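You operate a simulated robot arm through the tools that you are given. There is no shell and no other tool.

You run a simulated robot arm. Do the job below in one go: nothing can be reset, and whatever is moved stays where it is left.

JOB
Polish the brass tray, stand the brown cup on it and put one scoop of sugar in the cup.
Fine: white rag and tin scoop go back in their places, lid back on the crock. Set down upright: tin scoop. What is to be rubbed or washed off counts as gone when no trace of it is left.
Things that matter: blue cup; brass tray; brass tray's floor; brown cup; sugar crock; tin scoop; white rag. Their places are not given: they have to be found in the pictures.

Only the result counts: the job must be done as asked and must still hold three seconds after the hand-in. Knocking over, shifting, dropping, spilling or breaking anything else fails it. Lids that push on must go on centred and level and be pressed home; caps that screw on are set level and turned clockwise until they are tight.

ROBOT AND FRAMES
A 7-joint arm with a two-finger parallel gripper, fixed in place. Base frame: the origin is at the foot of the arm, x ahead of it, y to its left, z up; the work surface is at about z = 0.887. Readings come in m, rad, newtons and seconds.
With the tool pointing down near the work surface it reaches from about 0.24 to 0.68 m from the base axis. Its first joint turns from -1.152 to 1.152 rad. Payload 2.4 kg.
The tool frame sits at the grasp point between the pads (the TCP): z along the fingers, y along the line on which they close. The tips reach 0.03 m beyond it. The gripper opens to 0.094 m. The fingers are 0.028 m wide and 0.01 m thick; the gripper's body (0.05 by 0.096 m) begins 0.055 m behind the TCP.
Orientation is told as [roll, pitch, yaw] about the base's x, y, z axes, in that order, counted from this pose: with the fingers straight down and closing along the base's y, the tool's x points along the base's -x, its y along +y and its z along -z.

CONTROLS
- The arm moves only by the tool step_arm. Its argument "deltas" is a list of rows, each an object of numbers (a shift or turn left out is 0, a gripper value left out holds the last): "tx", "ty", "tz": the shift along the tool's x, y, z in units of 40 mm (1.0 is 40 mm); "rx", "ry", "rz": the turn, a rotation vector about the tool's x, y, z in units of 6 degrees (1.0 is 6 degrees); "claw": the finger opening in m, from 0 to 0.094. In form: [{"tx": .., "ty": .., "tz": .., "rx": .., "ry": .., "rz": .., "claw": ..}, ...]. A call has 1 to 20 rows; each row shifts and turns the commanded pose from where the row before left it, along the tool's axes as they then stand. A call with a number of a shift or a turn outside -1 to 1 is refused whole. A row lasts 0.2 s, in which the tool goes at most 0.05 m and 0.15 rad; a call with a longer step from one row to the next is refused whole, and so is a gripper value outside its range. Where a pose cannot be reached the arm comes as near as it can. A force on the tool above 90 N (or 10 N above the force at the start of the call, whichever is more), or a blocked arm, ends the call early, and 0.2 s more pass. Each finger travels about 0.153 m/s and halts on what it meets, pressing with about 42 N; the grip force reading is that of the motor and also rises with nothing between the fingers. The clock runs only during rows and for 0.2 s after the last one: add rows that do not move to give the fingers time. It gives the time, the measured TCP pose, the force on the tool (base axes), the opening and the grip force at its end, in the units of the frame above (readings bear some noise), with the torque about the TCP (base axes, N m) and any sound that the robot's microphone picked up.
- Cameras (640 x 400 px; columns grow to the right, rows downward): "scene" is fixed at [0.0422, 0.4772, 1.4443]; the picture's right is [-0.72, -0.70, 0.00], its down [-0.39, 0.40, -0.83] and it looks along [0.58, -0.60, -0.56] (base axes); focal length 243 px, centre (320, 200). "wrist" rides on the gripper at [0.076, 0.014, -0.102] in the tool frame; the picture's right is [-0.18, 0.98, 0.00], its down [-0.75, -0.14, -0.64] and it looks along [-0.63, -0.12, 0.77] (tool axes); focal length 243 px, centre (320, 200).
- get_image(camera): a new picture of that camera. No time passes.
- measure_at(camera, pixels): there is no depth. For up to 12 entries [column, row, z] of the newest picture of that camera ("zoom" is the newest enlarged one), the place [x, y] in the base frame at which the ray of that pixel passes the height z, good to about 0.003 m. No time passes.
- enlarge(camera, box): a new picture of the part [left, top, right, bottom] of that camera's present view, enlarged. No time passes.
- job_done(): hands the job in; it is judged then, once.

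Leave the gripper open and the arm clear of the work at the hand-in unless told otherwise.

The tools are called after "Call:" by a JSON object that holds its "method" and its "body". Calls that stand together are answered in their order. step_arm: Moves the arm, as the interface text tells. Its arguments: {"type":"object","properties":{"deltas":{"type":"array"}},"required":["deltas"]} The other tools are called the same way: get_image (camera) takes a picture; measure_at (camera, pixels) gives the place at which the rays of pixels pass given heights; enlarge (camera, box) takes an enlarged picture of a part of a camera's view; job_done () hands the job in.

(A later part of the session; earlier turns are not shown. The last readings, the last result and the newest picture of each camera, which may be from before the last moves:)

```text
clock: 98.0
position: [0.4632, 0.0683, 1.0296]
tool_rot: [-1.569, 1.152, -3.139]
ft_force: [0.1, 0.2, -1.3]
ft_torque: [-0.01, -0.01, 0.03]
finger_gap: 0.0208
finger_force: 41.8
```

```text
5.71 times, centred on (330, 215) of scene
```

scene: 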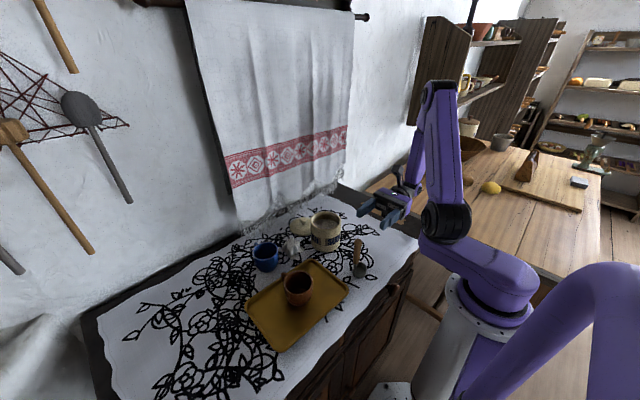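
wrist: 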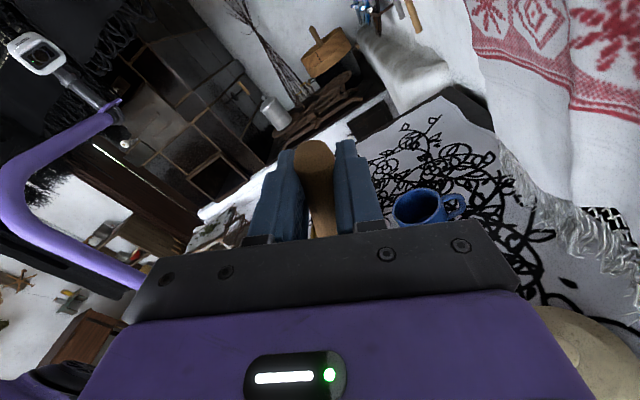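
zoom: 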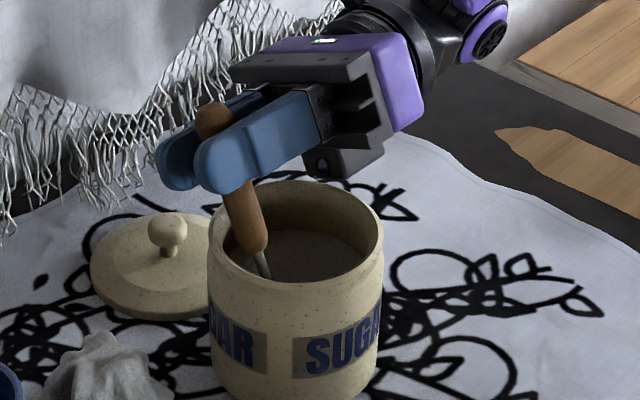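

Contact is gone and the bowl is buried in the sugar. Now I'll turn the scoop back upright while sweeping it about 18 mm in the direction its mouth faces.

Call:
{"method": "step_arm", "body": {"deltas": [{"rz": -1, "tx": -0.049, "ty": -0.128, "tz": -0.03}, {"rz": -1, "tx": -0.036, "ty": -0.133, "tz": -0.03}, {"rz": -1, "tx": -0.021, "ty": -0.136, "tz": -0.03}, {"rz": -1, "tx": -0.007, "ty": -0.137}, {}]}}

Call:
{"method": "enlarge", "body": {"camera": "scene", "box": [290, 180, 370, 250]}}

```text
clock: 99.2
position: [0.4433, 0.063, 1.0321]
tool_rot: [1.357, 1.568, -0.215]
ft_force: [0.5, 0.9, -0.9]
ft_torque: [0.04, 0.01, 0.03]
finger_gap: 0.0206
finger_force: 41.9
```

```text
5.71 times, centred on (330, 215) of scene
```

zoom: 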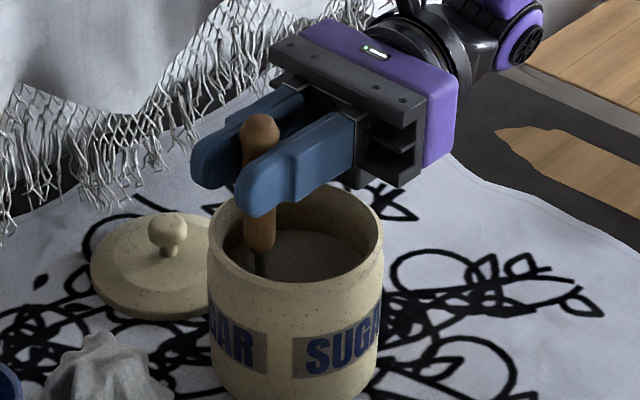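

The scoop is upright and still in the sugar. I'll lift it slowly and straight up, and look inside.

Call:
{"method": "step_arm", "body": {"deltas": [{"tx": 0.3}, {"tx": 0.4}, {"tx": 0.5}, {"tx": 0.5}, {"tx": 0.5}, {"tx": 0.5}, {"tx": 0.5}, {}]}}

Call:
{"method": "enlarge", "body": {"camera": "scene", "box": [290, 160, 370, 240]}}

```text
clock: 101.0
position: [0.4439, 0.0635, 1.1591]
tool_rot: [-0.903, 1.572, -2.475]
ft_force: [-1.3, 0.2, -0.7]
ft_torque: [0.03, 0.02, -0.01]
finger_gap: 0.0207
finger_force: 41.8
```

```text
5.00 times, centred on (330, 200) of scene
```

zoom: 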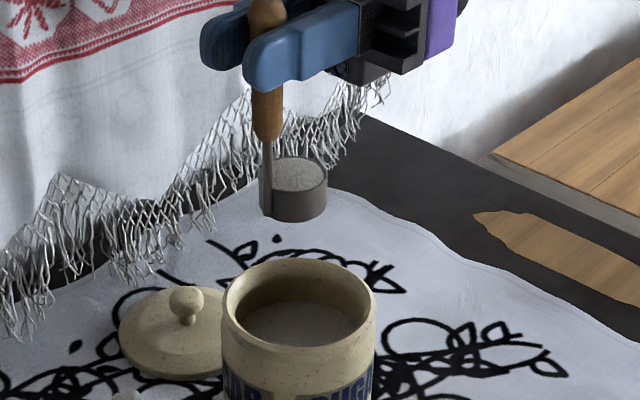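

The scoop came up full and level. Before carrying it, I'll measure the brown cup's exact place on the tray.

Call:
{"method": "enlarge", "body": {"camera": "scene", "box": [260, 240, 340, 320]}}

Call:
{"method": "measure_at", "body": {"camera": "zoom", "pixels": [[320, 240, 0.962], [400, 240, 0.962], [230, 240, 0.962]]}}

```text
5.00 times, centred on (300, 280) of scene
```

zoom: 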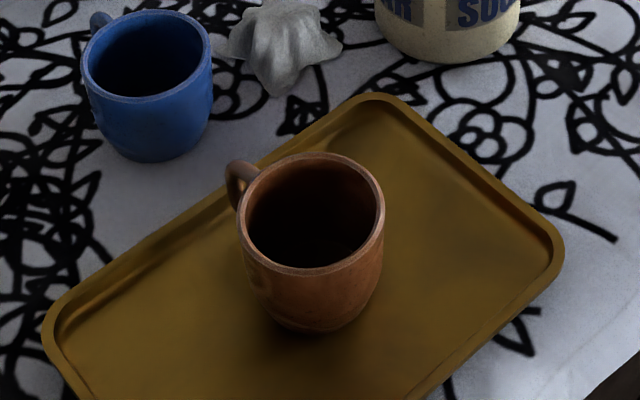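

```text
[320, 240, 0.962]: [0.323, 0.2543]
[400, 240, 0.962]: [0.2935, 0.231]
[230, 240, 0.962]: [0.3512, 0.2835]
```

Call:
{"method": "measure_at", "body": {"camera": "zoom", "pixels": [[312, 212, 0.962], [238, 222, 0.962], [385, 205, 0.962], [318, 153, 0.962], [305, 276, 0.962], [312, 332, 0.893]]}}

```text
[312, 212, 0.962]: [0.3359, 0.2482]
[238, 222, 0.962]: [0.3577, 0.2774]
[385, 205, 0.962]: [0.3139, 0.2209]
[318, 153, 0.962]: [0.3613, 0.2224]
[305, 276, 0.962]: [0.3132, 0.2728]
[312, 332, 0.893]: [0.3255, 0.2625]
```

The cup's rim centre is about (0.335, 0.246). I'll carry the scoop level at z ≈ 1.16 to TCP (0.300, 0.264), with gentle rows.

Call:
{"method": "step_arm", "body": {"deltas": [{"ty": -0.2, "tz": 0.3}, {"ty": -0.4, "tz": 0.5}, {"ty": -0.45, "tz": 0.65}, {"ty": -0.45, "tz": 0.65}, {"ty": -0.45, "tz": 0.65}, {"ty": -0.45, "tz": 0.65}, {"ty": -0.45, "tz": 0.65}, {"ty": -0.4, "tz": 0.5}, {"ty": -0.25, "tz": 0.3}, {"ty": -0.1, "tz": 0.16}, {}]}}

Call:
{"method": "enlarge", "body": {"camera": "scene", "box": [240, 190, 370, 310]}}

```text
clock: 103.4
position: [0.2983, 0.2641, 1.1595]
tool_rot: [-0.248, 1.571, -1.82]
ft_force: [0.1, 0.6, -1.6]
ft_torque: [0.02, 0.0, -0.01]
finger_gap: 0.0209
finger_force: 41.6
```

```text
3.33 times, centred on (305, 250) of scene
```

zoom: 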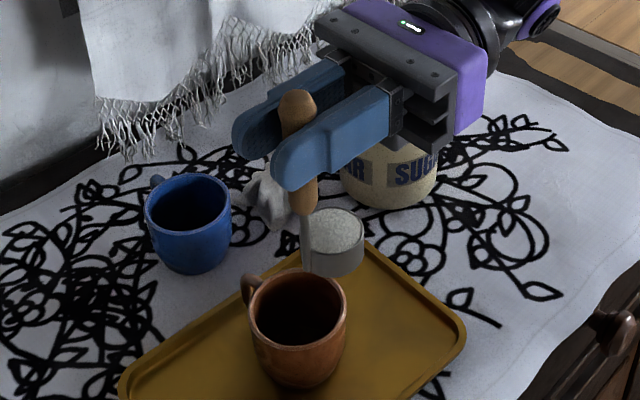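

The sugar is still level-full. I'll lower to TCP (0.350, 0.264, 1.09), so the bowl is right over the cup and 13 mm above its rim, and check.

Call:
{"method": "step_arm", "body": {"deltas": [{"ty": 0.3, "tx": -0.3}, {"ty": 0.5, "tx": -0.5}, {"ty": 0.4, "tx": -0.5}, {"ty": 0.09, "tx": -0.34}, {"tx": -0.1}, {}]}}

Call:
{"method": "enlarge", "body": {"camera": "scene", "box": [240, 200, 360, 310]}}

```text
clock: 104.8
position: [0.3521, 0.265, 1.0909]
tool_rot: [1.286, 1.571, -0.285]
ft_force: [-0.4, 0.6, -0.2]
ft_torque: [0.02, -0.02, -0.01]
finger_gap: 0.0209
finger_force: 41.7
```

```text
3.64 times, centred on (300, 255) of scene
```

zoom: 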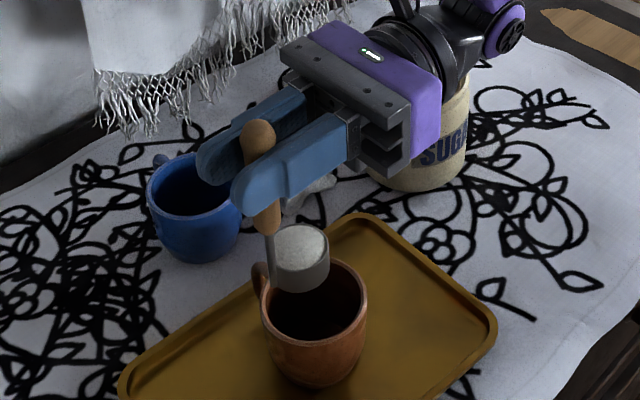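

Call:
{"method": "measure_at", "body": {"camera": "zoom", "pixels": [[302, 246, 1.004], [275, 246, 1.004], [329, 246, 1.004], [313, 303, 0.963], [260, 305, 0.963], [366, 297, 0.963]]}}

```text
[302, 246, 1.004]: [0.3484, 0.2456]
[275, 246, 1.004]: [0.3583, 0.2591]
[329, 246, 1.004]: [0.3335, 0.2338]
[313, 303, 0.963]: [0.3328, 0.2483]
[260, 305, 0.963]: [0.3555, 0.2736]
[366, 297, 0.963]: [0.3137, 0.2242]
```

The bowl is at (0.348, 0.246) and the cup at (0.334, 0.248), which is well aligned. I'll begin tilting with the first 36°, keeping the pouring lip over the cup's centre.

Call:
{"method": "step_arm", "body": {"deltas": [{"rz": -1, "ty": -0.15}, {"rz": -1, "tx": 0.0157, "ty": -0.149}, {"rz": -1, "tx": 0.044, "ty": -0.208}, {"rz": -1, "tx": 0.0657, "ty": -0.202}, {"rz": -1, "tx": 0.0915, "ty": -0.2055}, {"rz": -1, "tx": 0.1125, "ty": -0.195}, {}]}}

Call:
{"method": "enlarge", "body": {"camera": "scene", "box": [240, 200, 360, 310]}}

```text
clock: 106.4
position: [0.3042, 0.264, 1.0879]
tool_rot: [1.572, 0.94, 0.001]
ft_force: [0.0, 0.5, -0.2]
ft_torque: [0.01, 0.11, 0.0]
finger_gap: 0.0209
finger_force: 41.6
```

```text
3.64 times, centred on (300, 255) of scene
```

zoom: 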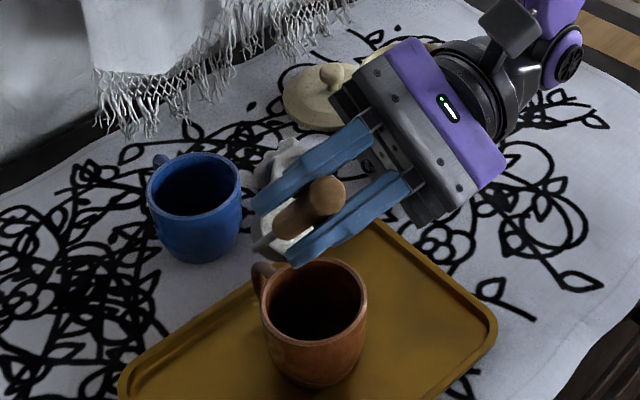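

Tilted 36° with nothing spilled so far. I'll continue to −72°, lowering a little.

Call:
{"method": "step_arm", "body": {"deltas": [{"rz": -1, "tx": -0.0306, "ty": -0.2769}, {"rz": -1, "tx": -0.0015, "ty": -0.2785}, {"rz": -1, "tx": 0.0072, "ty": -0.2251}, {"rz": -1, "tx": 0.0307, "ty": -0.2232}, {"rz": -1, "tx": -0.0089, "ty": -0.2403}, {"rz": -1, "tx": 0.0164, "ty": -0.2399}, {}]}}

Call:
{"method": "enlarge", "body": {"camera": "scene", "box": [240, 200, 360, 310]}}

```text
clock: 108.0
position: [0.266, 0.2638, 1.0465]
tool_rot: [1.571, 0.312, 0.0]
ft_force: [-0.3, 1.0, -0.2]
ft_torque: [0.0, 0.09, -0.01]
finger_gap: 0.0205
finger_force: 41.8
```

```text
3.64 times, centred on (300, 255) of scene
```

zoom: 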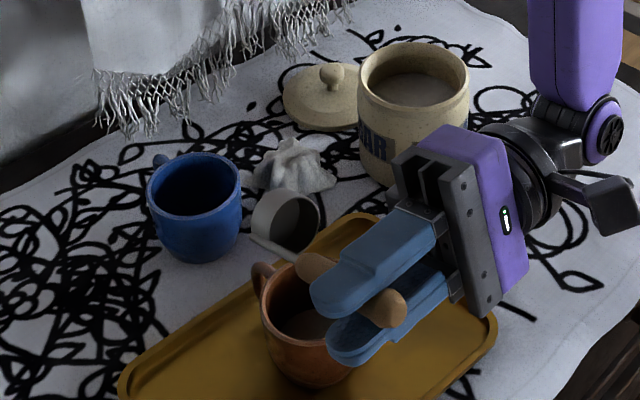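

Sugar now shows inside the cup at zoom (308, 325) and the bowl looks almost empty. I'll continue the tilt to about −114° to empty it fully, then hold.

Call:
{"method": "step_arm", "body": {"deltas": [{"rz": -1, "tx": 0.0327, "ty": -0.1421}, {"rz": -1, "tx": 0.0474, "ty": -0.1379}, {"rz": -1, "tx": 0.0432, "ty": -0.0674}, {"rz": -1, "tx": 0.05, "ty": -0.0625}, {"rz": -1}, {"rz": -1}, {"rz": -1}, {}, {}]}}

Call:
{"method": "enlarge", "body": {"camera": "scene", "box": [240, 200, 360, 310]}}

```text
clock: 110.0
position: [0.2558, 0.2634, 1.0305]
tool_rot: [1.57, -0.419, -0.001]
ft_force: [0.3, 0.0, -0.7]
ft_torque: [0.04, 0.11, 0.01]
finger_gap: 0.0208
finger_force: 41.8
```

```text
3.64 times, centred on (300, 255) of scene
```

zoom: 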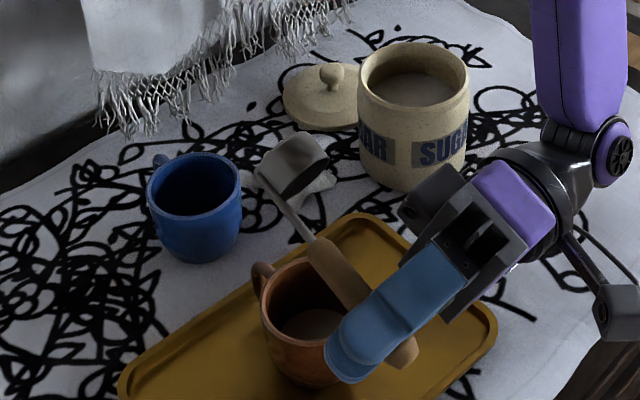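

The bowl is emptied and there is sugar in the cup. I'll rise about 100 mm, turn the scoop back upright, and look.

Call:
{"method": "step_arm", "body": {"deltas": [{"tx": -0.264, "ty": 0.594}, {"tx": -0.264, "ty": 0.594}, {"tx": -0.264, "ty": 0.594}, {"tx": -0.264, "ty": 0.594}, {}]}}

Call:
{"method": "step_arm", "body": {"deltas": [{"rz": 1}, {"rz": 1}, {"rz": 1}, {"rz": 1}, {"rz": 1}, {"rz": 1}, {"rz": 1}, {"rz": 1}, {"rz": 1}, {"rz": 1}, {"rz": 1}, {"rz": 1}, {"rz": 1}, {"rz": 1}, {"rz": 1}, {"rz": 1}, {"rz": 1}, {"rz": 1}, {"rz": 1}, {}]}}

Call:
{"method": "enlarge", "body": {"camera": "scene", "box": [240, 190, 360, 310]}}

```text
clock: 111.2
position: [0.2642, 0.262, 1.1348]
tool_rot: [1.571, -0.42, 0.002]
ft_force: [-0.4, 0.2, -1.5]
ft_torque: [0.02, 0.09, 0.0]
finger_gap: 0.0209
finger_force: 41.9
out of reach, approached as far as the arm can: row 2
```

```text
clock: 115.4
position: [0.2645, 0.2631, 1.1338]
tool_rot: [-1.52, 1.569, -3.089]
ft_force: [0.1, -0.5, -1.2]
ft_torque: [0.02, -0.01, 0.02]
finger_gap: 0.0208
finger_force: 41.7
out of reach, approached as far as the arm can: row 8
```

```text
3.33 times, centred on (300, 250) of scene
```

zoom: 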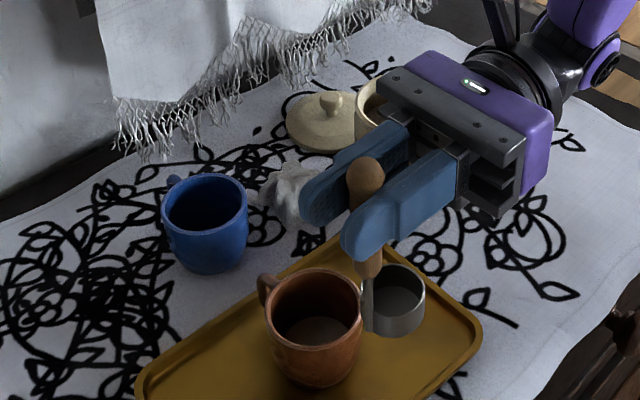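

The scoop is upright again and sugar lies in the cup. Now I'll bring the scoop back over its place at TCP (0.286, 0.0866), still high.

Call:
{"method": "step_arm", "body": {"deltas": [{"tz": -0.8, "ty": 0.1}, {"tz": -0.8, "ty": 0.1}, {"tz": -0.8, "ty": 0.1}, {"tz": -0.8, "ty": 0.1}, {"tz": -0.8, "ty": 0.1}, {"tz": -0.41, "ty": 0.04}, {}]}}

Call:
{"method": "enlarge", "body": {"camera": "scene", "box": [320, 190, 410, 280]}}

Call:
{"method": "enlarge", "body": {"camera": "scene", "box": [250, 240, 350, 330]}}

```text
clock: 117.0
position: [0.285, 0.0869, 1.1337]
tool_rot: [3.089, 1.571, 1.516]
ft_force: [-0.3, -0.6, -1.6]
ft_torque: [0.02, 0.04, 0.0]
finger_gap: 0.0208
finger_force: 42.0
```

```text
4.44 times, centred on (365, 235) of scene
```

zoom: 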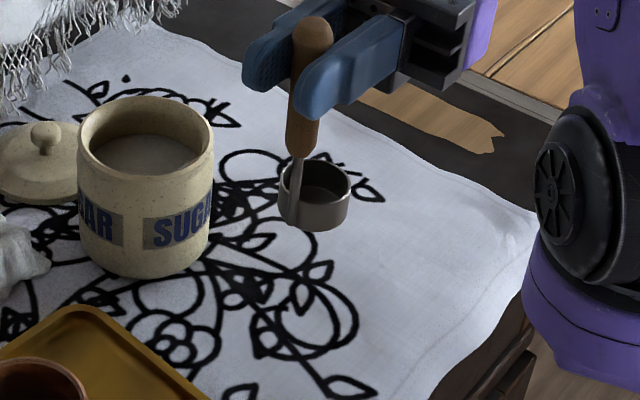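

```text
4.44 times, centred on (300, 285) of scene
```

zoom: 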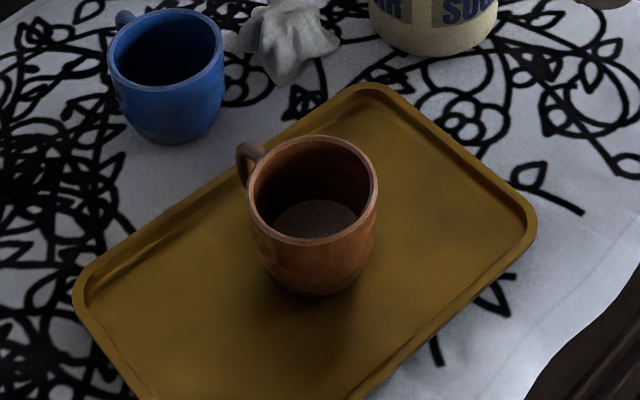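

The cup holds sugar, the tray is clean and the scoop is empty. I'll lower the scoop to just above the cloth, then touch down in small steps.

Call:
{"method": "step_arm", "body": {"deltas": [{"tx": -0.9, "ty": 0.02}, {"tx": -0.9}, {"tx": -0.9}, {"tx": -0.5}, {}]}}

Call:
{"method": "step_arm", "body": {"deltas": [{"tx": -0.08}, {}]}}

Call:
{"method": "step_arm", "body": {"deltas": [{"tx": -0.04}, {}]}}

```text
clock: 118.2
position: [0.2864, 0.0865, 1.0059]
tool_rot: [0.625, 1.568, -0.947]
ft_force: [0.3, 0.4, -0.6]
ft_torque: [0.02, 0.03, -0.01]
finger_gap: 0.0205
finger_force: 42.1
```

```text
clock: 118.8
position: [0.2852, 0.0861, 1.0022]
tool_rot: [1.156, 1.571, -0.416]
ft_force: [0.1, -1.2, -2.1]
ft_torque: [0.02, 0.02, 0.01]
finger_gap: 0.021
finger_force: 42.1
```

```text
clock: 119.4
position: [0.2858, 0.0865, 1.0014]
tool_rot: [0.877, 1.572, -0.694]
ft_force: [-0.3, -1.1, -0.6]
ft_torque: [0.03, 0.03, 0.0]
finger_gap: 0.0206
finger_force: 42.1
```

Call:
{"method": "step_arm", "body": {"deltas": [{"tx": -0.025}, {}]}}

Call:
{"method": "step_arm", "body": {"deltas": [{"tx": -0.025}, {}]}}

Call:
{"method": "enlarge", "body": {"camera": "scene", "box": [320, 210, 410, 290]}}

```text
clock: 120.0
position: [0.2867, 0.0873, 1.0013]
tool_rot: [-3.06, 1.57, 1.653]
ft_force: [0.8, -0.2, 9.2]
ft_torque: [-0.29, -0.04, -0.01]
finger_gap: 0.0207
finger_force: 42.6
```

```text
clock: 120.6
position: [0.2862, 0.0858, 1.0014]
tool_rot: [-3.054, 1.563, 1.659]
ft_force: [3.3, -1.4, 27.7]
ft_torque: [-0.92, -0.17, 0.03]
finger_gap: 0.021
finger_force: 42.1
```

```text
5.00 times, centred on (365, 250) of scene
```

zoom: 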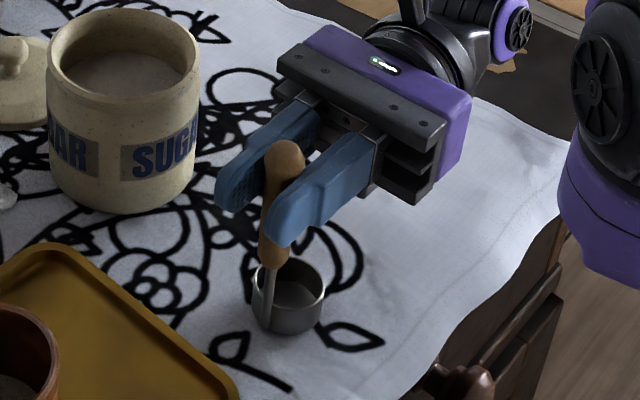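

It has touched down in its old place. I'll ease off the pressure, open to 0.06, and back straight out toward −y.

Call:
{"method": "step_arm", "body": {"deltas": [{"tx": 0.035}, {"claw": 0.03}, {"claw": 0.045}, {"claw": 0.06}, {}, {"tz": -0.4}, {"tz": -0.6}, {"tz": -0.8}, {"tz": -0.8}, {}]}}

Call:
{"method": "enlarge", "body": {"camera": "scene", "box": [320, 210, 410, 290]}}

```text
clock: 122.8
position: [0.2852, -0.0183, 1.0009]
tool_rot: [-1.967, 1.571, 2.747]
ft_force: [-0.2, 0.1, -0.4]
ft_torque: [0.01, 0.0, -0.01]
finger_gap: 0.0603
finger_force: 0.1
```

```text
5.00 times, centred on (365, 250) of scene
```

zoom: 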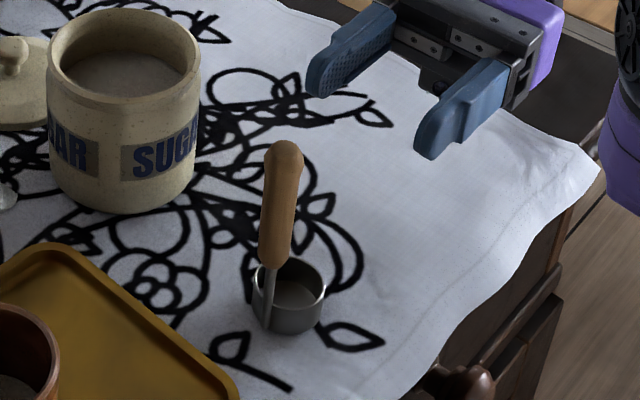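

The scoop stands upright in its place. Now for the lid: I'll rise to z ≈ 1.2 and turn the gripper back to pointing straight down.

Call:
{"method": "step_arm", "body": {"deltas": [{"tx": 1}, {"tx": 1}, {"tx": 1}, {"tx": 1}, {"tx": 1}, {"ty": 1}, {"ty": 1}, {"rz": -1}, {"rz": -1}, {"rz": -1}, {"rz": -1}, {"rz": -1}, {"rz": -1}, {"rz": -1}, {"rz": -1}, {"rz": -1}, {"rz": -1}, {}]}}

Call:
{"method": "step_arm", "body": {"deltas": [{"rz": -1}, {"rz": -1}, {"rz": -1}, {"rz": -1}, {"rz": -1}, {"rx": 1}, {"rx": 1}, {"rx": 1}, {"rx": 1}, {"rx": 1}, {"rx": 1}, {"rx": 1}, {}]}}

Call:
{"method": "step_arm", "body": {"deltas": [{"rx": 1}, {"rx": 1}, {"rx": 1}, {"rx": 1}, {"rx": 1}, {"rx": 1}, {"rx": 1}, {"rx": 1}, {}]}}

Call:
{"method": "get_image", "body": {"camera": "wrist"}}

```text
clock: 126.6
position: [0.3661, -0.0182, 1.2002]
tool_rot: [1.571, 0.523, 0.0]
ft_force: [0.8, 0.2, 0.0]
ft_torque: [0.01, -0.04, -0.01]
finger_gap: 0.0599
finger_force: 0.0
```

```text
clock: 129.4
position: [0.3659, -0.0182, 1.2009]
tool_rot: [0.836, 0.0, -0.001]
ft_force: [-0.2, 0.6, -0.1]
ft_torque: [-0.01, -0.01, -0.05]
finger_gap: 0.0597
finger_force: 0.1
```

```text
clock: 131.4
position: [0.3658, -0.0187, 1.2011]
tool_rot: [-0.002, 0.001, 0.0]
ft_force: [0.3, 0.7, 0.4]
ft_torque: [0.0, 0.02, 0.01]
finger_gap: 0.0601
finger_force: 0.0
```

```text
taken
```

wrist: 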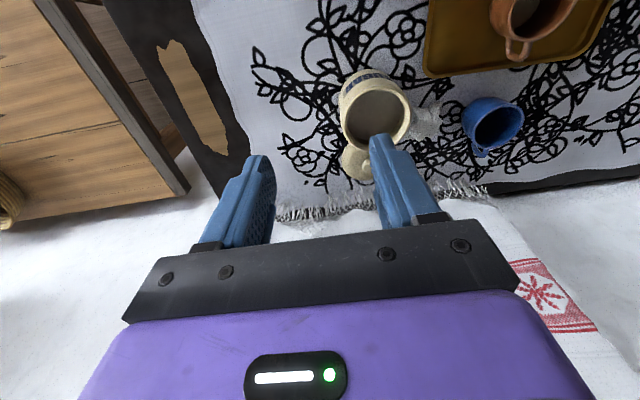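

The gripper points straight down again. I'll move to about (0.47, 0.046, 1.14) for a good look at the lid and crock.

Call:
{"method": "step_arm", "body": {"deltas": [{"tx": -0.7, "ty": 0.4, "tz": 0.4}, {"tx": -0.7, "ty": 0.4, "tz": 0.4}, {"tx": -0.7, "ty": 0.4, "tz": 0.4}, {"tx": -0.5, "ty": 0.42, "tz": 0.3}, {}]}}

Call:
{"method": "get_image", "body": {"camera": "wrist"}}

Call:
{"method": "enlarge", "body": {"camera": "scene", "box": [280, 195, 360, 260]}}

```text
clock: 132.6
position: [0.4698, 0.0461, 1.1401]
tool_rot: [0.001, -0.001, 0.0]
ft_force: [-0.9, -0.5, 0.0]
ft_torque: [-0.02, 0.02, -0.02]
finger_gap: 0.06
finger_force: 0.1
```

```text
taken
```

wrist: 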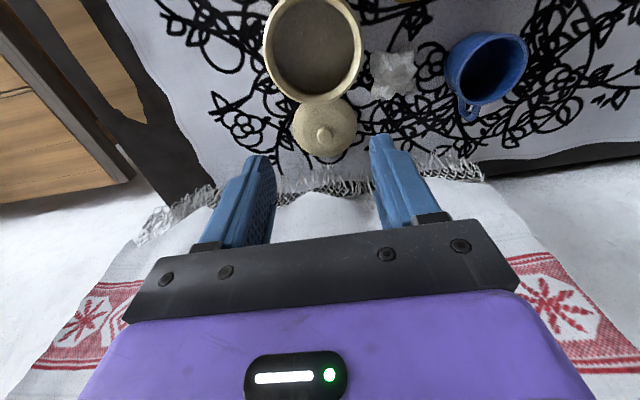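

```text
6.15 times, centred on (320, 228) of scene
```

zoom: 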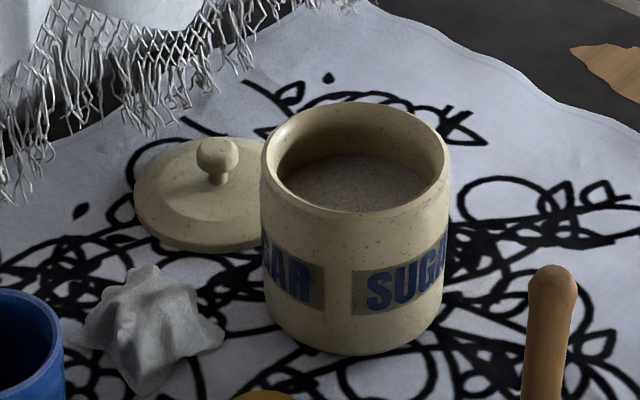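

I'll triangulate the knob and the crock's rim from both views.

Call:
{"method": "measure_at", "body": {"camera": "zoom", "pixels": [[217, 150, 0.92], [217, 150, 0.93], [217, 150, 0.94], [218, 180, 0.91], [262, 160, 0.98], [450, 165, 0.98], [262, 160, 0.99], [450, 165, 0.99], [356, 160, 0.98], [356, 160, 0.99], [134, 200, 0.89], [195, 250, 0.887]]}}

Call:
{"method": "measure_at", "body": {"camera": "wrist", "pixels": [[323, 133, 0.92], [323, 133, 0.93], [323, 133, 0.94], [262, 50, 0.98], [363, 42, 0.98], [262, 50, 0.99], [363, 42, 0.99], [318, 106, 0.98], [318, 106, 0.99], [291, 130, 0.895], [357, 125, 0.895], [325, 158, 0.895]]}}

Call:
{"method": "enlarge", "body": {"camera": "wrist", "box": [260, 0, 380, 170]}}

```text
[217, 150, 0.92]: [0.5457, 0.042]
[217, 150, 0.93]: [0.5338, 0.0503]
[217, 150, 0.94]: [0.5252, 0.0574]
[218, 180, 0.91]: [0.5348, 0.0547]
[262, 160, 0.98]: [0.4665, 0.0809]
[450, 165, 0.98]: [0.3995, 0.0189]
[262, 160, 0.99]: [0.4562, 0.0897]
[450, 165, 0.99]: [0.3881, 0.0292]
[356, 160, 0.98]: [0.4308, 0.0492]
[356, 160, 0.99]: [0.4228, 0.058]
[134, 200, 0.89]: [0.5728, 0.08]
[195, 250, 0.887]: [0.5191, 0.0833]
```

```text
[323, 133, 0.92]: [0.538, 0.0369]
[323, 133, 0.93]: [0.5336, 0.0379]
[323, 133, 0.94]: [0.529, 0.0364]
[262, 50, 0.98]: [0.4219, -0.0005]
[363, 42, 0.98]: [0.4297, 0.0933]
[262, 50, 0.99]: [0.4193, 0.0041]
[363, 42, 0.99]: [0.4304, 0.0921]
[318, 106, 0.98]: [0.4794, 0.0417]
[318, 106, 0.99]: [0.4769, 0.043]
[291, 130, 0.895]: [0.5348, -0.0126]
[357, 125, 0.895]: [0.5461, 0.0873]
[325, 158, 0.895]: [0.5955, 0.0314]
```

```text
2.35 times, centred on (320, 85) of wrist
```

zoom: 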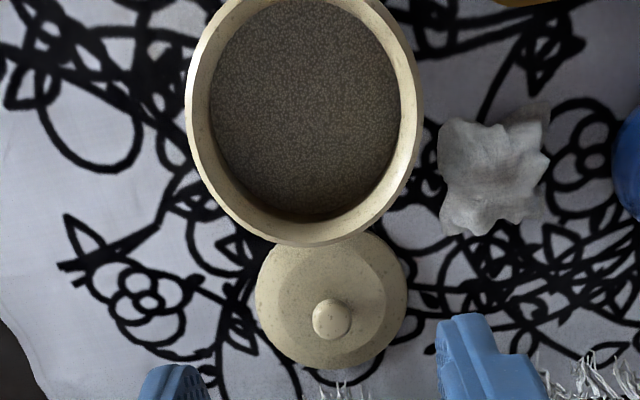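

The crock's centre is about (0.4325, 0.048) and the knob is near (0.540, 0.040, 0.922). I'll move closer above the lid for a finer look.

Call:
{"method": "step_arm", "body": {"deltas": [{"tx": -0.9, "tz": 0.5}, {"tx": -0.85, "ty": -0.15, "tz": 0.7}, {"tz": 0.8}, {"tz": 0.5}, {}]}}

Call:
{"method": "get_image", "body": {"camera": "wrist"}}

Call:
{"method": "enlarge", "body": {"camera": "scene", "box": [270, 185, 350, 250]}}

```text
clock: 133.8
position: [0.5386, 0.04, 1.0398]
tool_rot: [0.001, 0.001, 0.0]
ft_force: [0.1, -0.1, -0.1]
ft_torque: [-0.01, -0.01, -0.01]
finger_gap: 0.0599
finger_force: 0.2
```

```text
taken
```

wrist: 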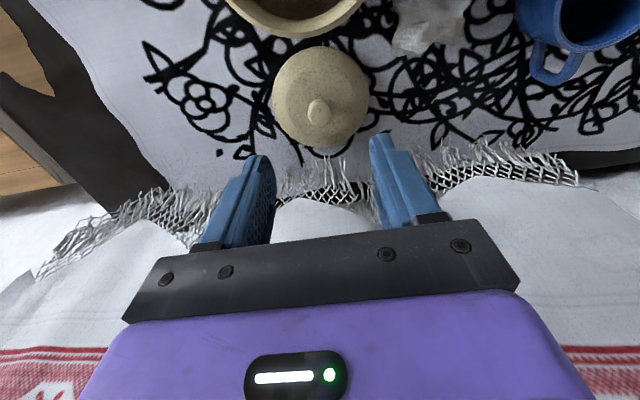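

```text
6.15 times, centred on (310, 218) of scene
```

zoom: 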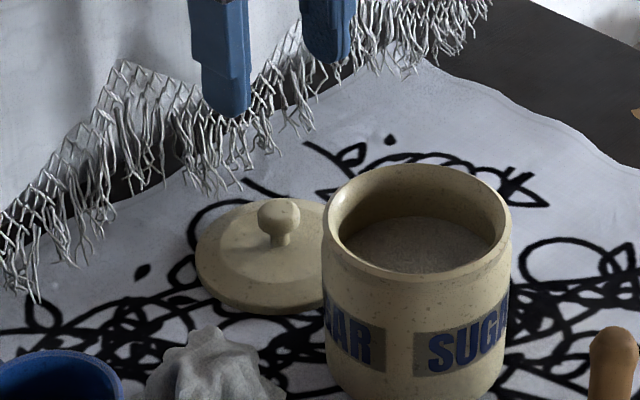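

Call:
{"method": "measure_at", "body": {"camera": "wrist", "pixels": [[318, 110, 0.92], [318, 110, 0.925], [318, 110, 0.93], [271, 95, 0.897], [371, 95, 0.897], [320, 46, 0.897], [322, 148, 0.895], [318, 103, 0.935]]}}

Call:
{"method": "measure_at", "body": {"camera": "zoom", "pixels": [[279, 212, 0.92], [279, 212, 0.925], [279, 212, 0.93], [279, 212, 0.935], [196, 258, 0.895], [255, 313, 0.887], [279, 240, 0.905]]}}

```text
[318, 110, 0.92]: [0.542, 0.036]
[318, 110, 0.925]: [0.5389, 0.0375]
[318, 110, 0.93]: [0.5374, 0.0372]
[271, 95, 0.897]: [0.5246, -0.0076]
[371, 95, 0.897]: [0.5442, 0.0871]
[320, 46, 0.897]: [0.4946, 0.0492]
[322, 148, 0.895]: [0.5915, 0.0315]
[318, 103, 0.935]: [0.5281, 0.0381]
```

```text
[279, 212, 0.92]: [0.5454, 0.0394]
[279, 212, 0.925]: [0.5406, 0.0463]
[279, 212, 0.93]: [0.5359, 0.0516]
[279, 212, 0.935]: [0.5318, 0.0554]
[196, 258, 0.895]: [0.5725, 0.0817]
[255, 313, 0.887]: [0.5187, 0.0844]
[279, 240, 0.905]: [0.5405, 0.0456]
```

The knob is at about (0.543, 0.039), with its top near 0.928. I'll align with the gripper at 0.045, lower to TCP z 0.945 (tips at 0.915), and look.

Call:
{"method": "step_arm", "body": {"deltas": [{"tx": -0.11, "ty": -0.025, "claw": 0.045}, {"tz": 0.8}, {"tz": 0.8}, {"tz": 0.77}, {}]}}

Call:
{"method": "get_image", "body": {"camera": "wrist"}}

Call:
{"method": "enlarge", "body": {"camera": "scene", "box": [270, 185, 350, 250]}}

```text
clock: 135.0
position: [0.5444, 0.0396, 0.9444]
tool_rot: [0.002, 0.0, 0.0]
ft_force: [-0.7, -0.5, 0.0]
ft_torque: [0.01, 0.0, 0.0]
finger_gap: 0.045
finger_force: 0.1
```

```text
taken
```

wrist: 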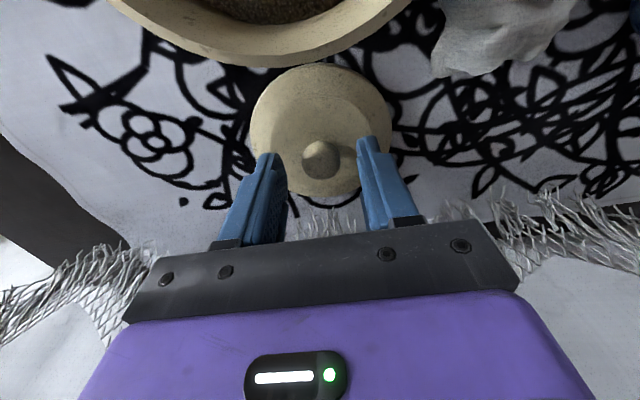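

```text
6.15 times, centred on (310, 218) of scene
```

zoom: 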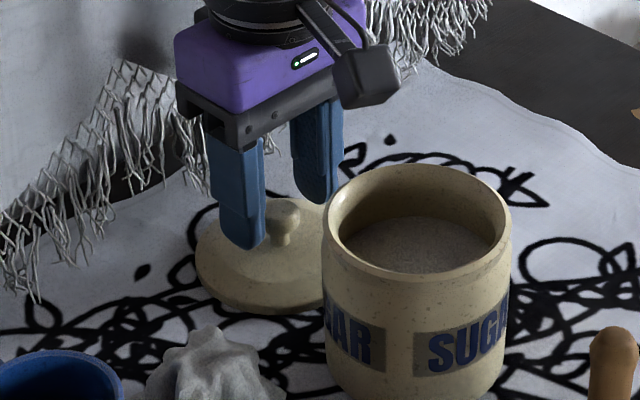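

Call:
{"method": "measure_at", "body": {"camera": "wrist", "pixels": [[321, 159, 0.92], [303, 159, 0.92], [340, 159, 0.92], [321, 159, 0.915], [321, 159, 0.925]]}}

Call:
{"method": "enlarge", "body": {"camera": "wrist", "box": [240, 60, 400, 220]}}

```text
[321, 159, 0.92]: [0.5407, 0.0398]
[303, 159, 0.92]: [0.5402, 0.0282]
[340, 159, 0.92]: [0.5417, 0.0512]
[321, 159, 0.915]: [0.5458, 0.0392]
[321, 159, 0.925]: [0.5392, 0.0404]
```

```text
2.50 times, centred on (320, 140) of wrist
```

zoom: 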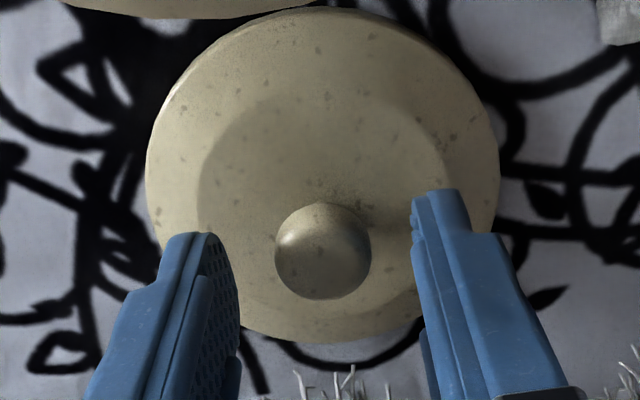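

The knob centre is (0.541, 0.040), about 23 mm wide. I'll shift 3 mm toward the base, lower to 0.938, and close.

Call:
{"method": "step_arm", "body": {"deltas": [{"tx": 0.08}, {"tz": 0.16}, {}]}}

Call:
{"method": "step_arm", "body": {"deltas": [{"claw": 0.03}, {"claw": 0.022}, {"claw": 0.012}, {"claw": 0.0}, {}, {}]}}

Call:
{"method": "enlarge", "body": {"camera": "scene", "box": [270, 185, 350, 250]}}

Call:
{"method": "get_image", "body": {"camera": "wrist"}}

```text
clock: 135.8
position: [0.5417, 0.0398, 0.9392]
tool_rot: [-0.001, 0.0, -0.001]
ft_force: [-0.3, 0.4, 0.2]
ft_torque: [-0.01, 0.02, -0.01]
finger_gap: 0.0453
finger_force: 0.1
```

```text
clock: 137.2
position: [0.541, 0.039, 0.941]
tool_rot: [-0.002, 0.001, -0.001]
ft_force: [0.0, 0.1, -0.9]
ft_torque: [0.0, 0.03, 0.0]
finger_gap: 0.0228
finger_force: 41.6
```

```text
6.15 times, centred on (310, 218) of scene
```

zoom: 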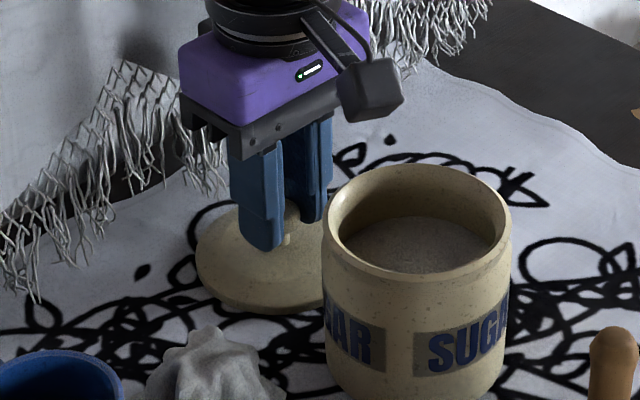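

```text
taken
```

wrist: 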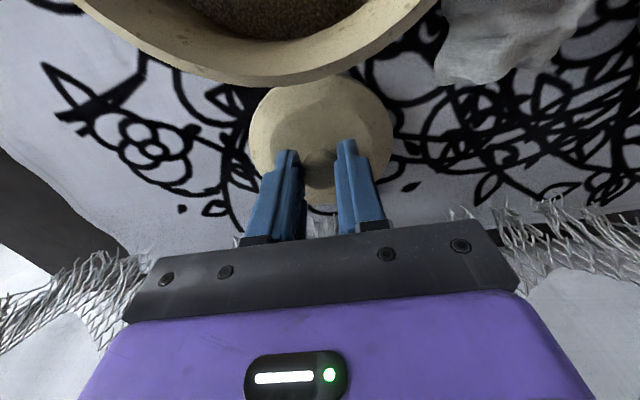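

The knob is gripped at 0.0228. I'll lift the lid straight up and inspect it.

Call:
{"method": "step_arm", "body": {"deltas": [{"tz": -0.3}, {"tz": -0.7}, {"tz": -0.9}, {"tz": -0.9}, {"tz": -0.7}, {}]}}

Call:
{"method": "enlarge", "body": {"camera": "scene", "box": [260, 165, 360, 250]}}

Call:
{"method": "get_image", "body": {"camera": "wrist"}}

```text
clock: 138.6
position: [0.5422, 0.04, 1.0806]
tool_rot: [0.0, 0.0, 0.002]
ft_force: [-0.4, -0.5, -1.1]
ft_torque: [0.0, 0.03, -0.02]
finger_gap: 0.0228
finger_force: 41.9
```

```text
4.71 times, centred on (310, 208) of scene
```

zoom: 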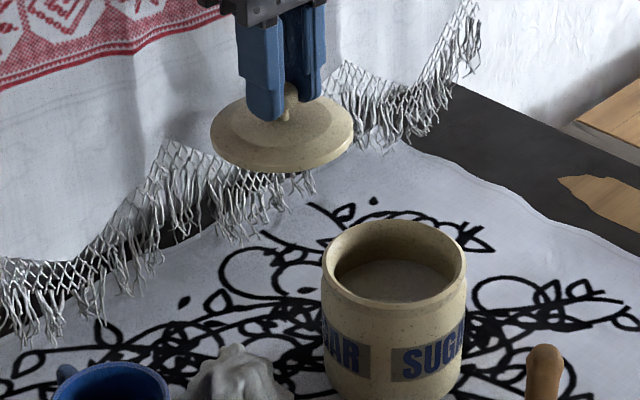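

```text
taken
```

wrist: 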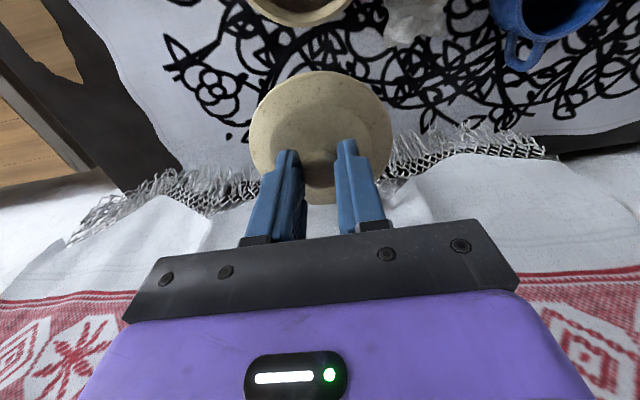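

The lid hangs level. I'll carry it over the crock centre (0.433, 0.047), lower it to about 20 mm above the rim, and check alignment in both views.

Call:
{"method": "step_arm", "body": {"deltas": [{"tx": 0.7, "ty": 0.05}, {"tx": 0.7, "ty": 0.05}, {"tx": 0.7, "ty": 0.05}, {"tx": 0.63, "ty": 0.03}, {"tz": 0.6}, {}]}}

Call:
{"method": "enlarge", "body": {"camera": "scene", "box": [285, 185, 365, 255]}}

Call:
{"method": "enlarge", "body": {"camera": "wrist", "box": [220, 50, 420, 230]}}

```text
clock: 140.0
position: [0.4306, 0.0469, 1.055]
tool_rot: [0.0, 0.0, 0.002]
ft_force: [0.5, -0.5, -0.9]
ft_torque: [0.01, 0.01, 0.01]
finger_gap: 0.0226
finger_force: 41.9
```

```text
5.71 times, centred on (325, 220) of scene
```

zoom: 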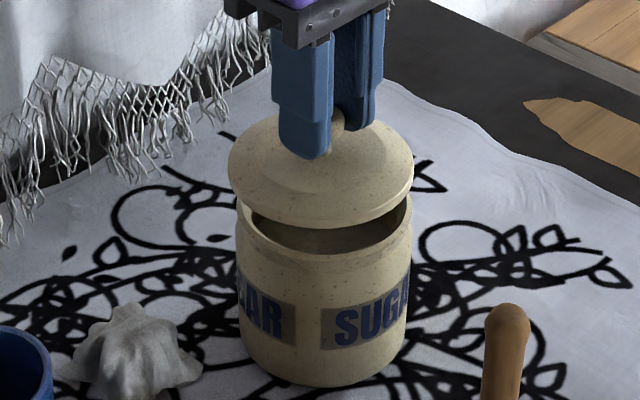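

```text
2.22 times, centred on (320, 140) of wrist
```

zoom: 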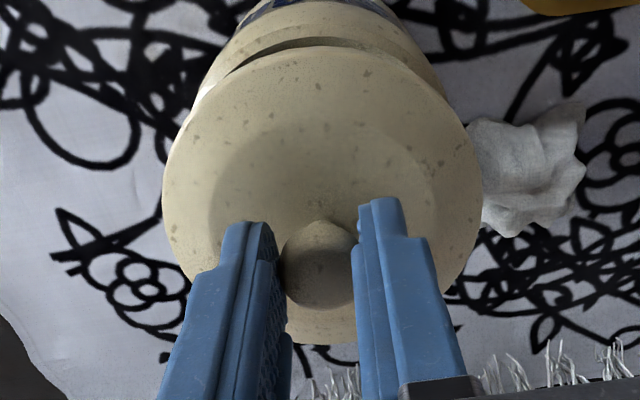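

The lid looks well centred left to right. I'll measure the crock rim's near edge and the lid's edges to check the other direction.

Call:
{"method": "enlarge", "body": {"camera": "scene", "box": [300, 200, 350, 240]}}

Call:
{"method": "enlarge", "body": {"camera": "wrist", "box": [260, 30, 380, 110]}}

```text
10.00 times, centred on (325, 220) of scene
```

zoom: 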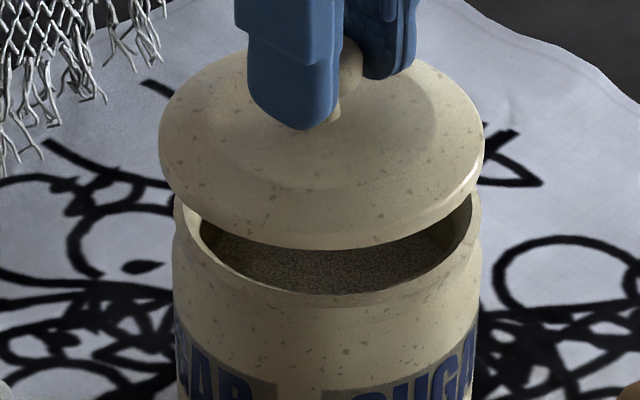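

```text
5.00 times, centred on (320, 70) of wrist
```

zoom: 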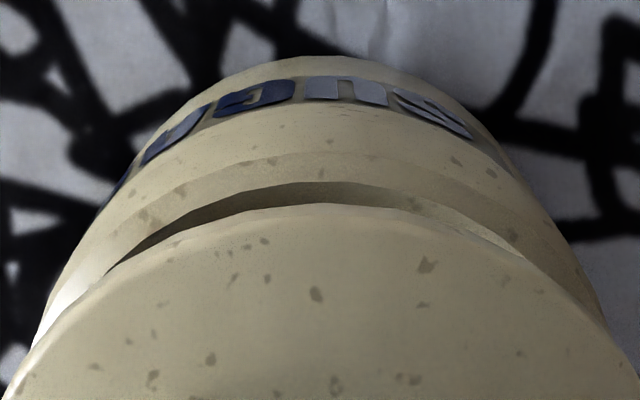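

Call:
{"method": "measure_at", "body": {"camera": "zoom", "pixels": [[315, 157, 0.979], [312, 183, 0.979], [328, 203, 1.004], [328, 203, 1.01], [40, 330, 0.979], [600, 310, 0.979]]}}

Call:
{"method": "measure_at", "body": {"camera": "scene", "pixels": [[325.5, 228.3, 0.979], [310.2, 217.5, 0.979], [341.2, 217, 0.979], [309, 213.5, 1.005], [341.4, 213, 1.005], [325.2, 222.8, 1.0], [325, 217, 0.979]]}}

```text
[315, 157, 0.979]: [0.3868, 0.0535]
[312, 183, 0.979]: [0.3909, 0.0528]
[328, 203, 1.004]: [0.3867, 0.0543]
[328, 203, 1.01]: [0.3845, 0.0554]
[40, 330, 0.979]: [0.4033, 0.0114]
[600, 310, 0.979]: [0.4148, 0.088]
```

```text
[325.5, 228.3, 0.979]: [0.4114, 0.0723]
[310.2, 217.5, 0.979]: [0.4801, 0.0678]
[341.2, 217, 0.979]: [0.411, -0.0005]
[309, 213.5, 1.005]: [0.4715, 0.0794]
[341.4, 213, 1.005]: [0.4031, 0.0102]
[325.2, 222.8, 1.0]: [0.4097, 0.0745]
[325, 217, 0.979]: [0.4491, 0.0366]
```

The lid and crock agree within about 1–2 mm. I'll nudge 1 mm toward the base, then lower in small steps until contact.

Call:
{"method": "step_arm", "body": {"deltas": [{"tx": 0.025, "ty": -0.012}, {"tz": 0.3}, {"tz": 0.15}, {}]}}

Call:
{"method": "step_arm", "body": {"deltas": [{"tz": 0.1}, {}]}}

Call:
{"method": "enlarge", "body": {"camera": "scene", "box": [300, 200, 350, 240]}}

Call:
{"method": "enlarge", "body": {"camera": "wrist", "box": [220, 30, 420, 190]}}

```text
clock: 141.0
position: [0.4315, 0.0461, 1.0379]
tool_rot: [0.0, 0.0, 0.0]
ft_force: [-1.0, -0.9, -0.6]
ft_torque: [-0.02, -0.01, 0.02]
finger_gap: 0.0226
finger_force: 42.1
```

```text
clock: 141.6
position: [0.4312, 0.0475, 1.034]
tool_rot: [0.0, 0.0, -0.001]
ft_force: [-3.2, -0.7, 13.8]
ft_torque: [-0.02, 0.28, -0.04]
finger_gap: 0.0226
finger_force: 42.0
```

```text
10.00 times, centred on (325, 220) of scene
```

zoom: 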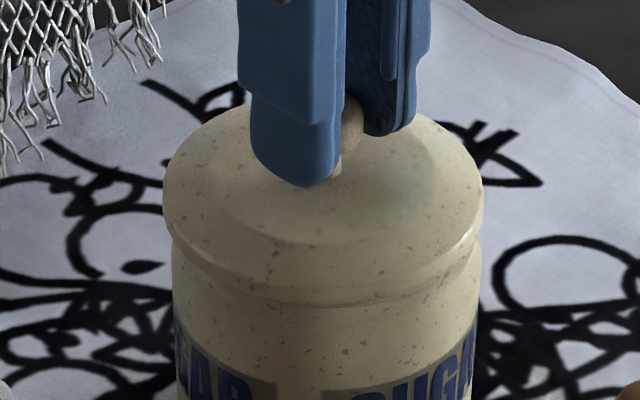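

```text
2.50 times, centred on (320, 110) of wrist
```

zoom: 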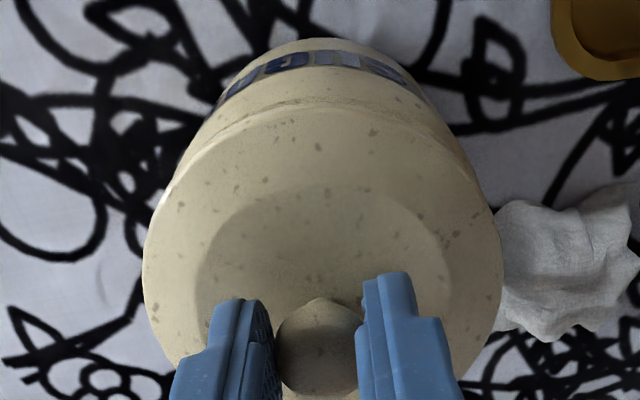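

Contact at TCP z 1.034 with 14 N, nearly central, and the lid looks centred to within a millimetre. I'll press down gradually and watch the force and any sound.

Call:
{"method": "step_arm", "body": {"deltas": [{"tz": 0.03}, {}]}}

Call:
{"method": "step_arm", "body": {"deltas": [{"tz": 0.03}, {}]}}

```text
clock: 142.2
position: [0.4317, 0.0459, 1.0324]
tool_rot: [-0.001, -0.005, 0.002]
ft_force: [-11.4, -0.9, 48.8]
ft_torque: [-0.04, 0.24, -0.02]
finger_gap: 0.0229
finger_force: 42.3
```

```text
clock: 142.8
position: [0.432, 0.0466, 1.0325]
tool_rot: [0.001, -0.005, 0.001]
ft_force: [-7.9, -0.4, 48.4]
ft_torque: [-0.03, -0.01, 0.01]
finger_gap: 0.0224
finger_force: 41.9
```

The force stays at about 48 N with no sound, and −8 N in x suggests the lid wants to sit slightly more toward the base. I'll look closely.

Call:
{"method": "enlarge", "body": {"camera": "scene", "box": [300, 200, 350, 240]}}

Call:
{"method": "enlarge", "body": {"camera": "wrist", "box": [260, 30, 380, 110]}}

```text
10.00 times, centred on (325, 220) of scene
```

zoom: 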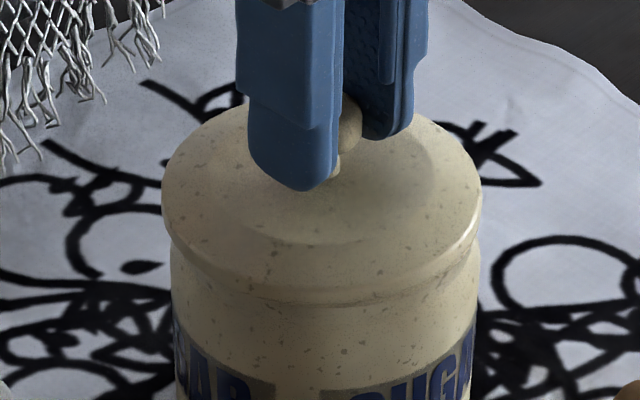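

```text
5.00 times, centred on (320, 70) of wrist
```

zoom: 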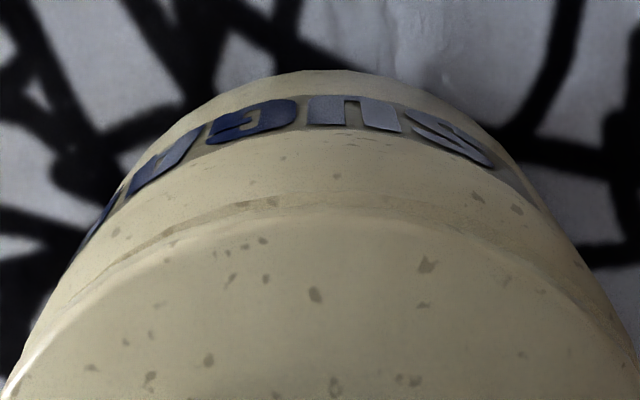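

Call:
{"method": "measure_at", "body": {"camera": "zoom", "pixels": [[325, 212, 0.98], [325, 212, 0.985], [325, 200, 0.975], [325, 200, 0.97], [325, 72, 0.887]]}}

Call:
{"method": "measure_at", "body": {"camera": "scene", "pixels": [[316, 213, 0.98], [309.1, 216, 0.983], [341.2, 216, 0.983], [325.3, 225.5, 0.979], [325, 249, 0.887]]}}

```text
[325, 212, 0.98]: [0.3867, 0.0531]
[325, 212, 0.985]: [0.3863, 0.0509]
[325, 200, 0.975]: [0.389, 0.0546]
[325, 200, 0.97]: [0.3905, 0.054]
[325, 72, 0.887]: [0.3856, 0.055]
```

```text
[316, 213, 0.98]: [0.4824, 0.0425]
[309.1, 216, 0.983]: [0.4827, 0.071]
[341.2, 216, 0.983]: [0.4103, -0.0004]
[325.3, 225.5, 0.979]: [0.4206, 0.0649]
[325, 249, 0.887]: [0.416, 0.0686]
```

The lid overhangs evenly by about 2.5 mm, so it is centred. I'll zoom into the seam to see whether it is fully down.

Call:
{"method": "enlarge", "body": {"camera": "scene", "box": [312, 212, 340, 236]}}

Call:
{"method": "enlarge", "body": {"camera": "scene", "box": [303, 205, 325, 235]}}

```text
16.00 times, centred on (326, 224) of scene
```

zoom: 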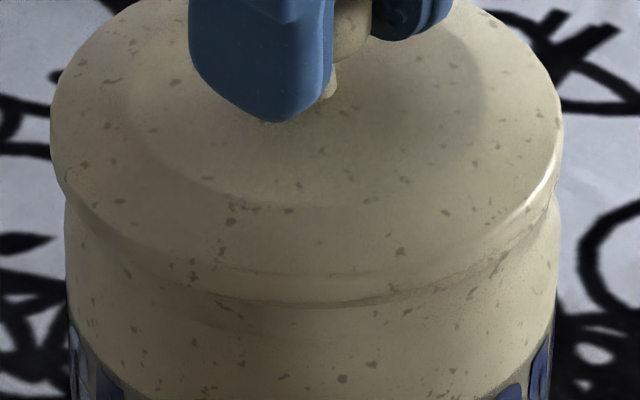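

```text
13.33 times, centred on (314, 220) of scene
```

zoom: 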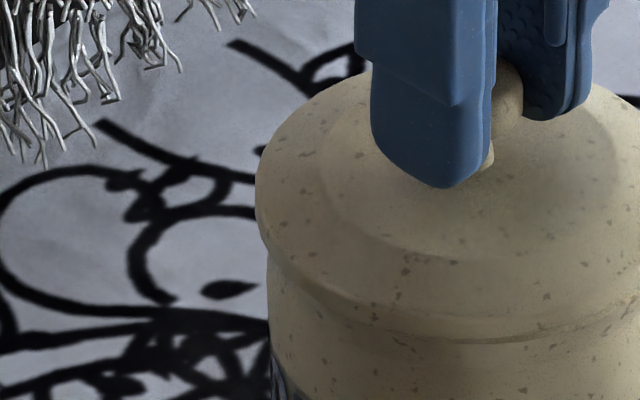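

The lid looks flush and level. To press it home squarely, I'll ease off, release the knob, rise, close the fingers, and then push on the knob's top.

Call:
{"method": "step_arm", "body": {"deltas": [{"tz": -0.06}, {"claw": 0.03}, {"claw": 0.045}, {}, {"tz": -0.5}, {"tz": -0.7}, {"tz": -0.5}, {"claw": 0.0}, {}, {}]}}

Call:
{"method": "get_image", "body": {"camera": "wrist"}}

Call:
{"method": "enlarge", "body": {"camera": "scene", "box": [295, 190, 355, 250]}}

```text
clock: 145.0
position: [0.4307, 0.0452, 1.101]
tool_rot: [0.0, 0.0, 0.003]
ft_force: [-1.1, 0.2, -0.3]
ft_torque: [0.0, -0.02, 0.0]
finger_gap: 0.0001
finger_force: 33.1
heard: snap
```

```text
taken
```

wrist: 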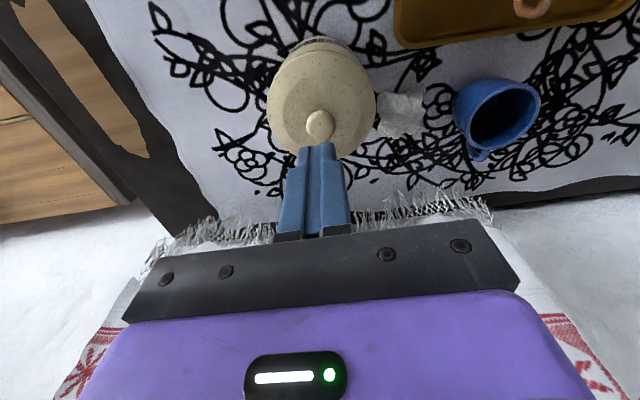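

```text
6.67 times, centred on (325, 220) of scene
```

zoom: 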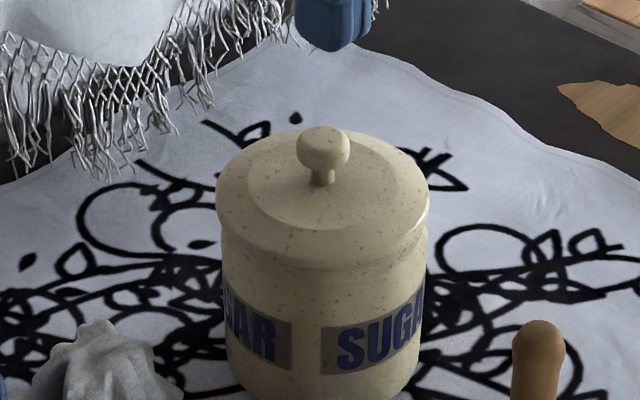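

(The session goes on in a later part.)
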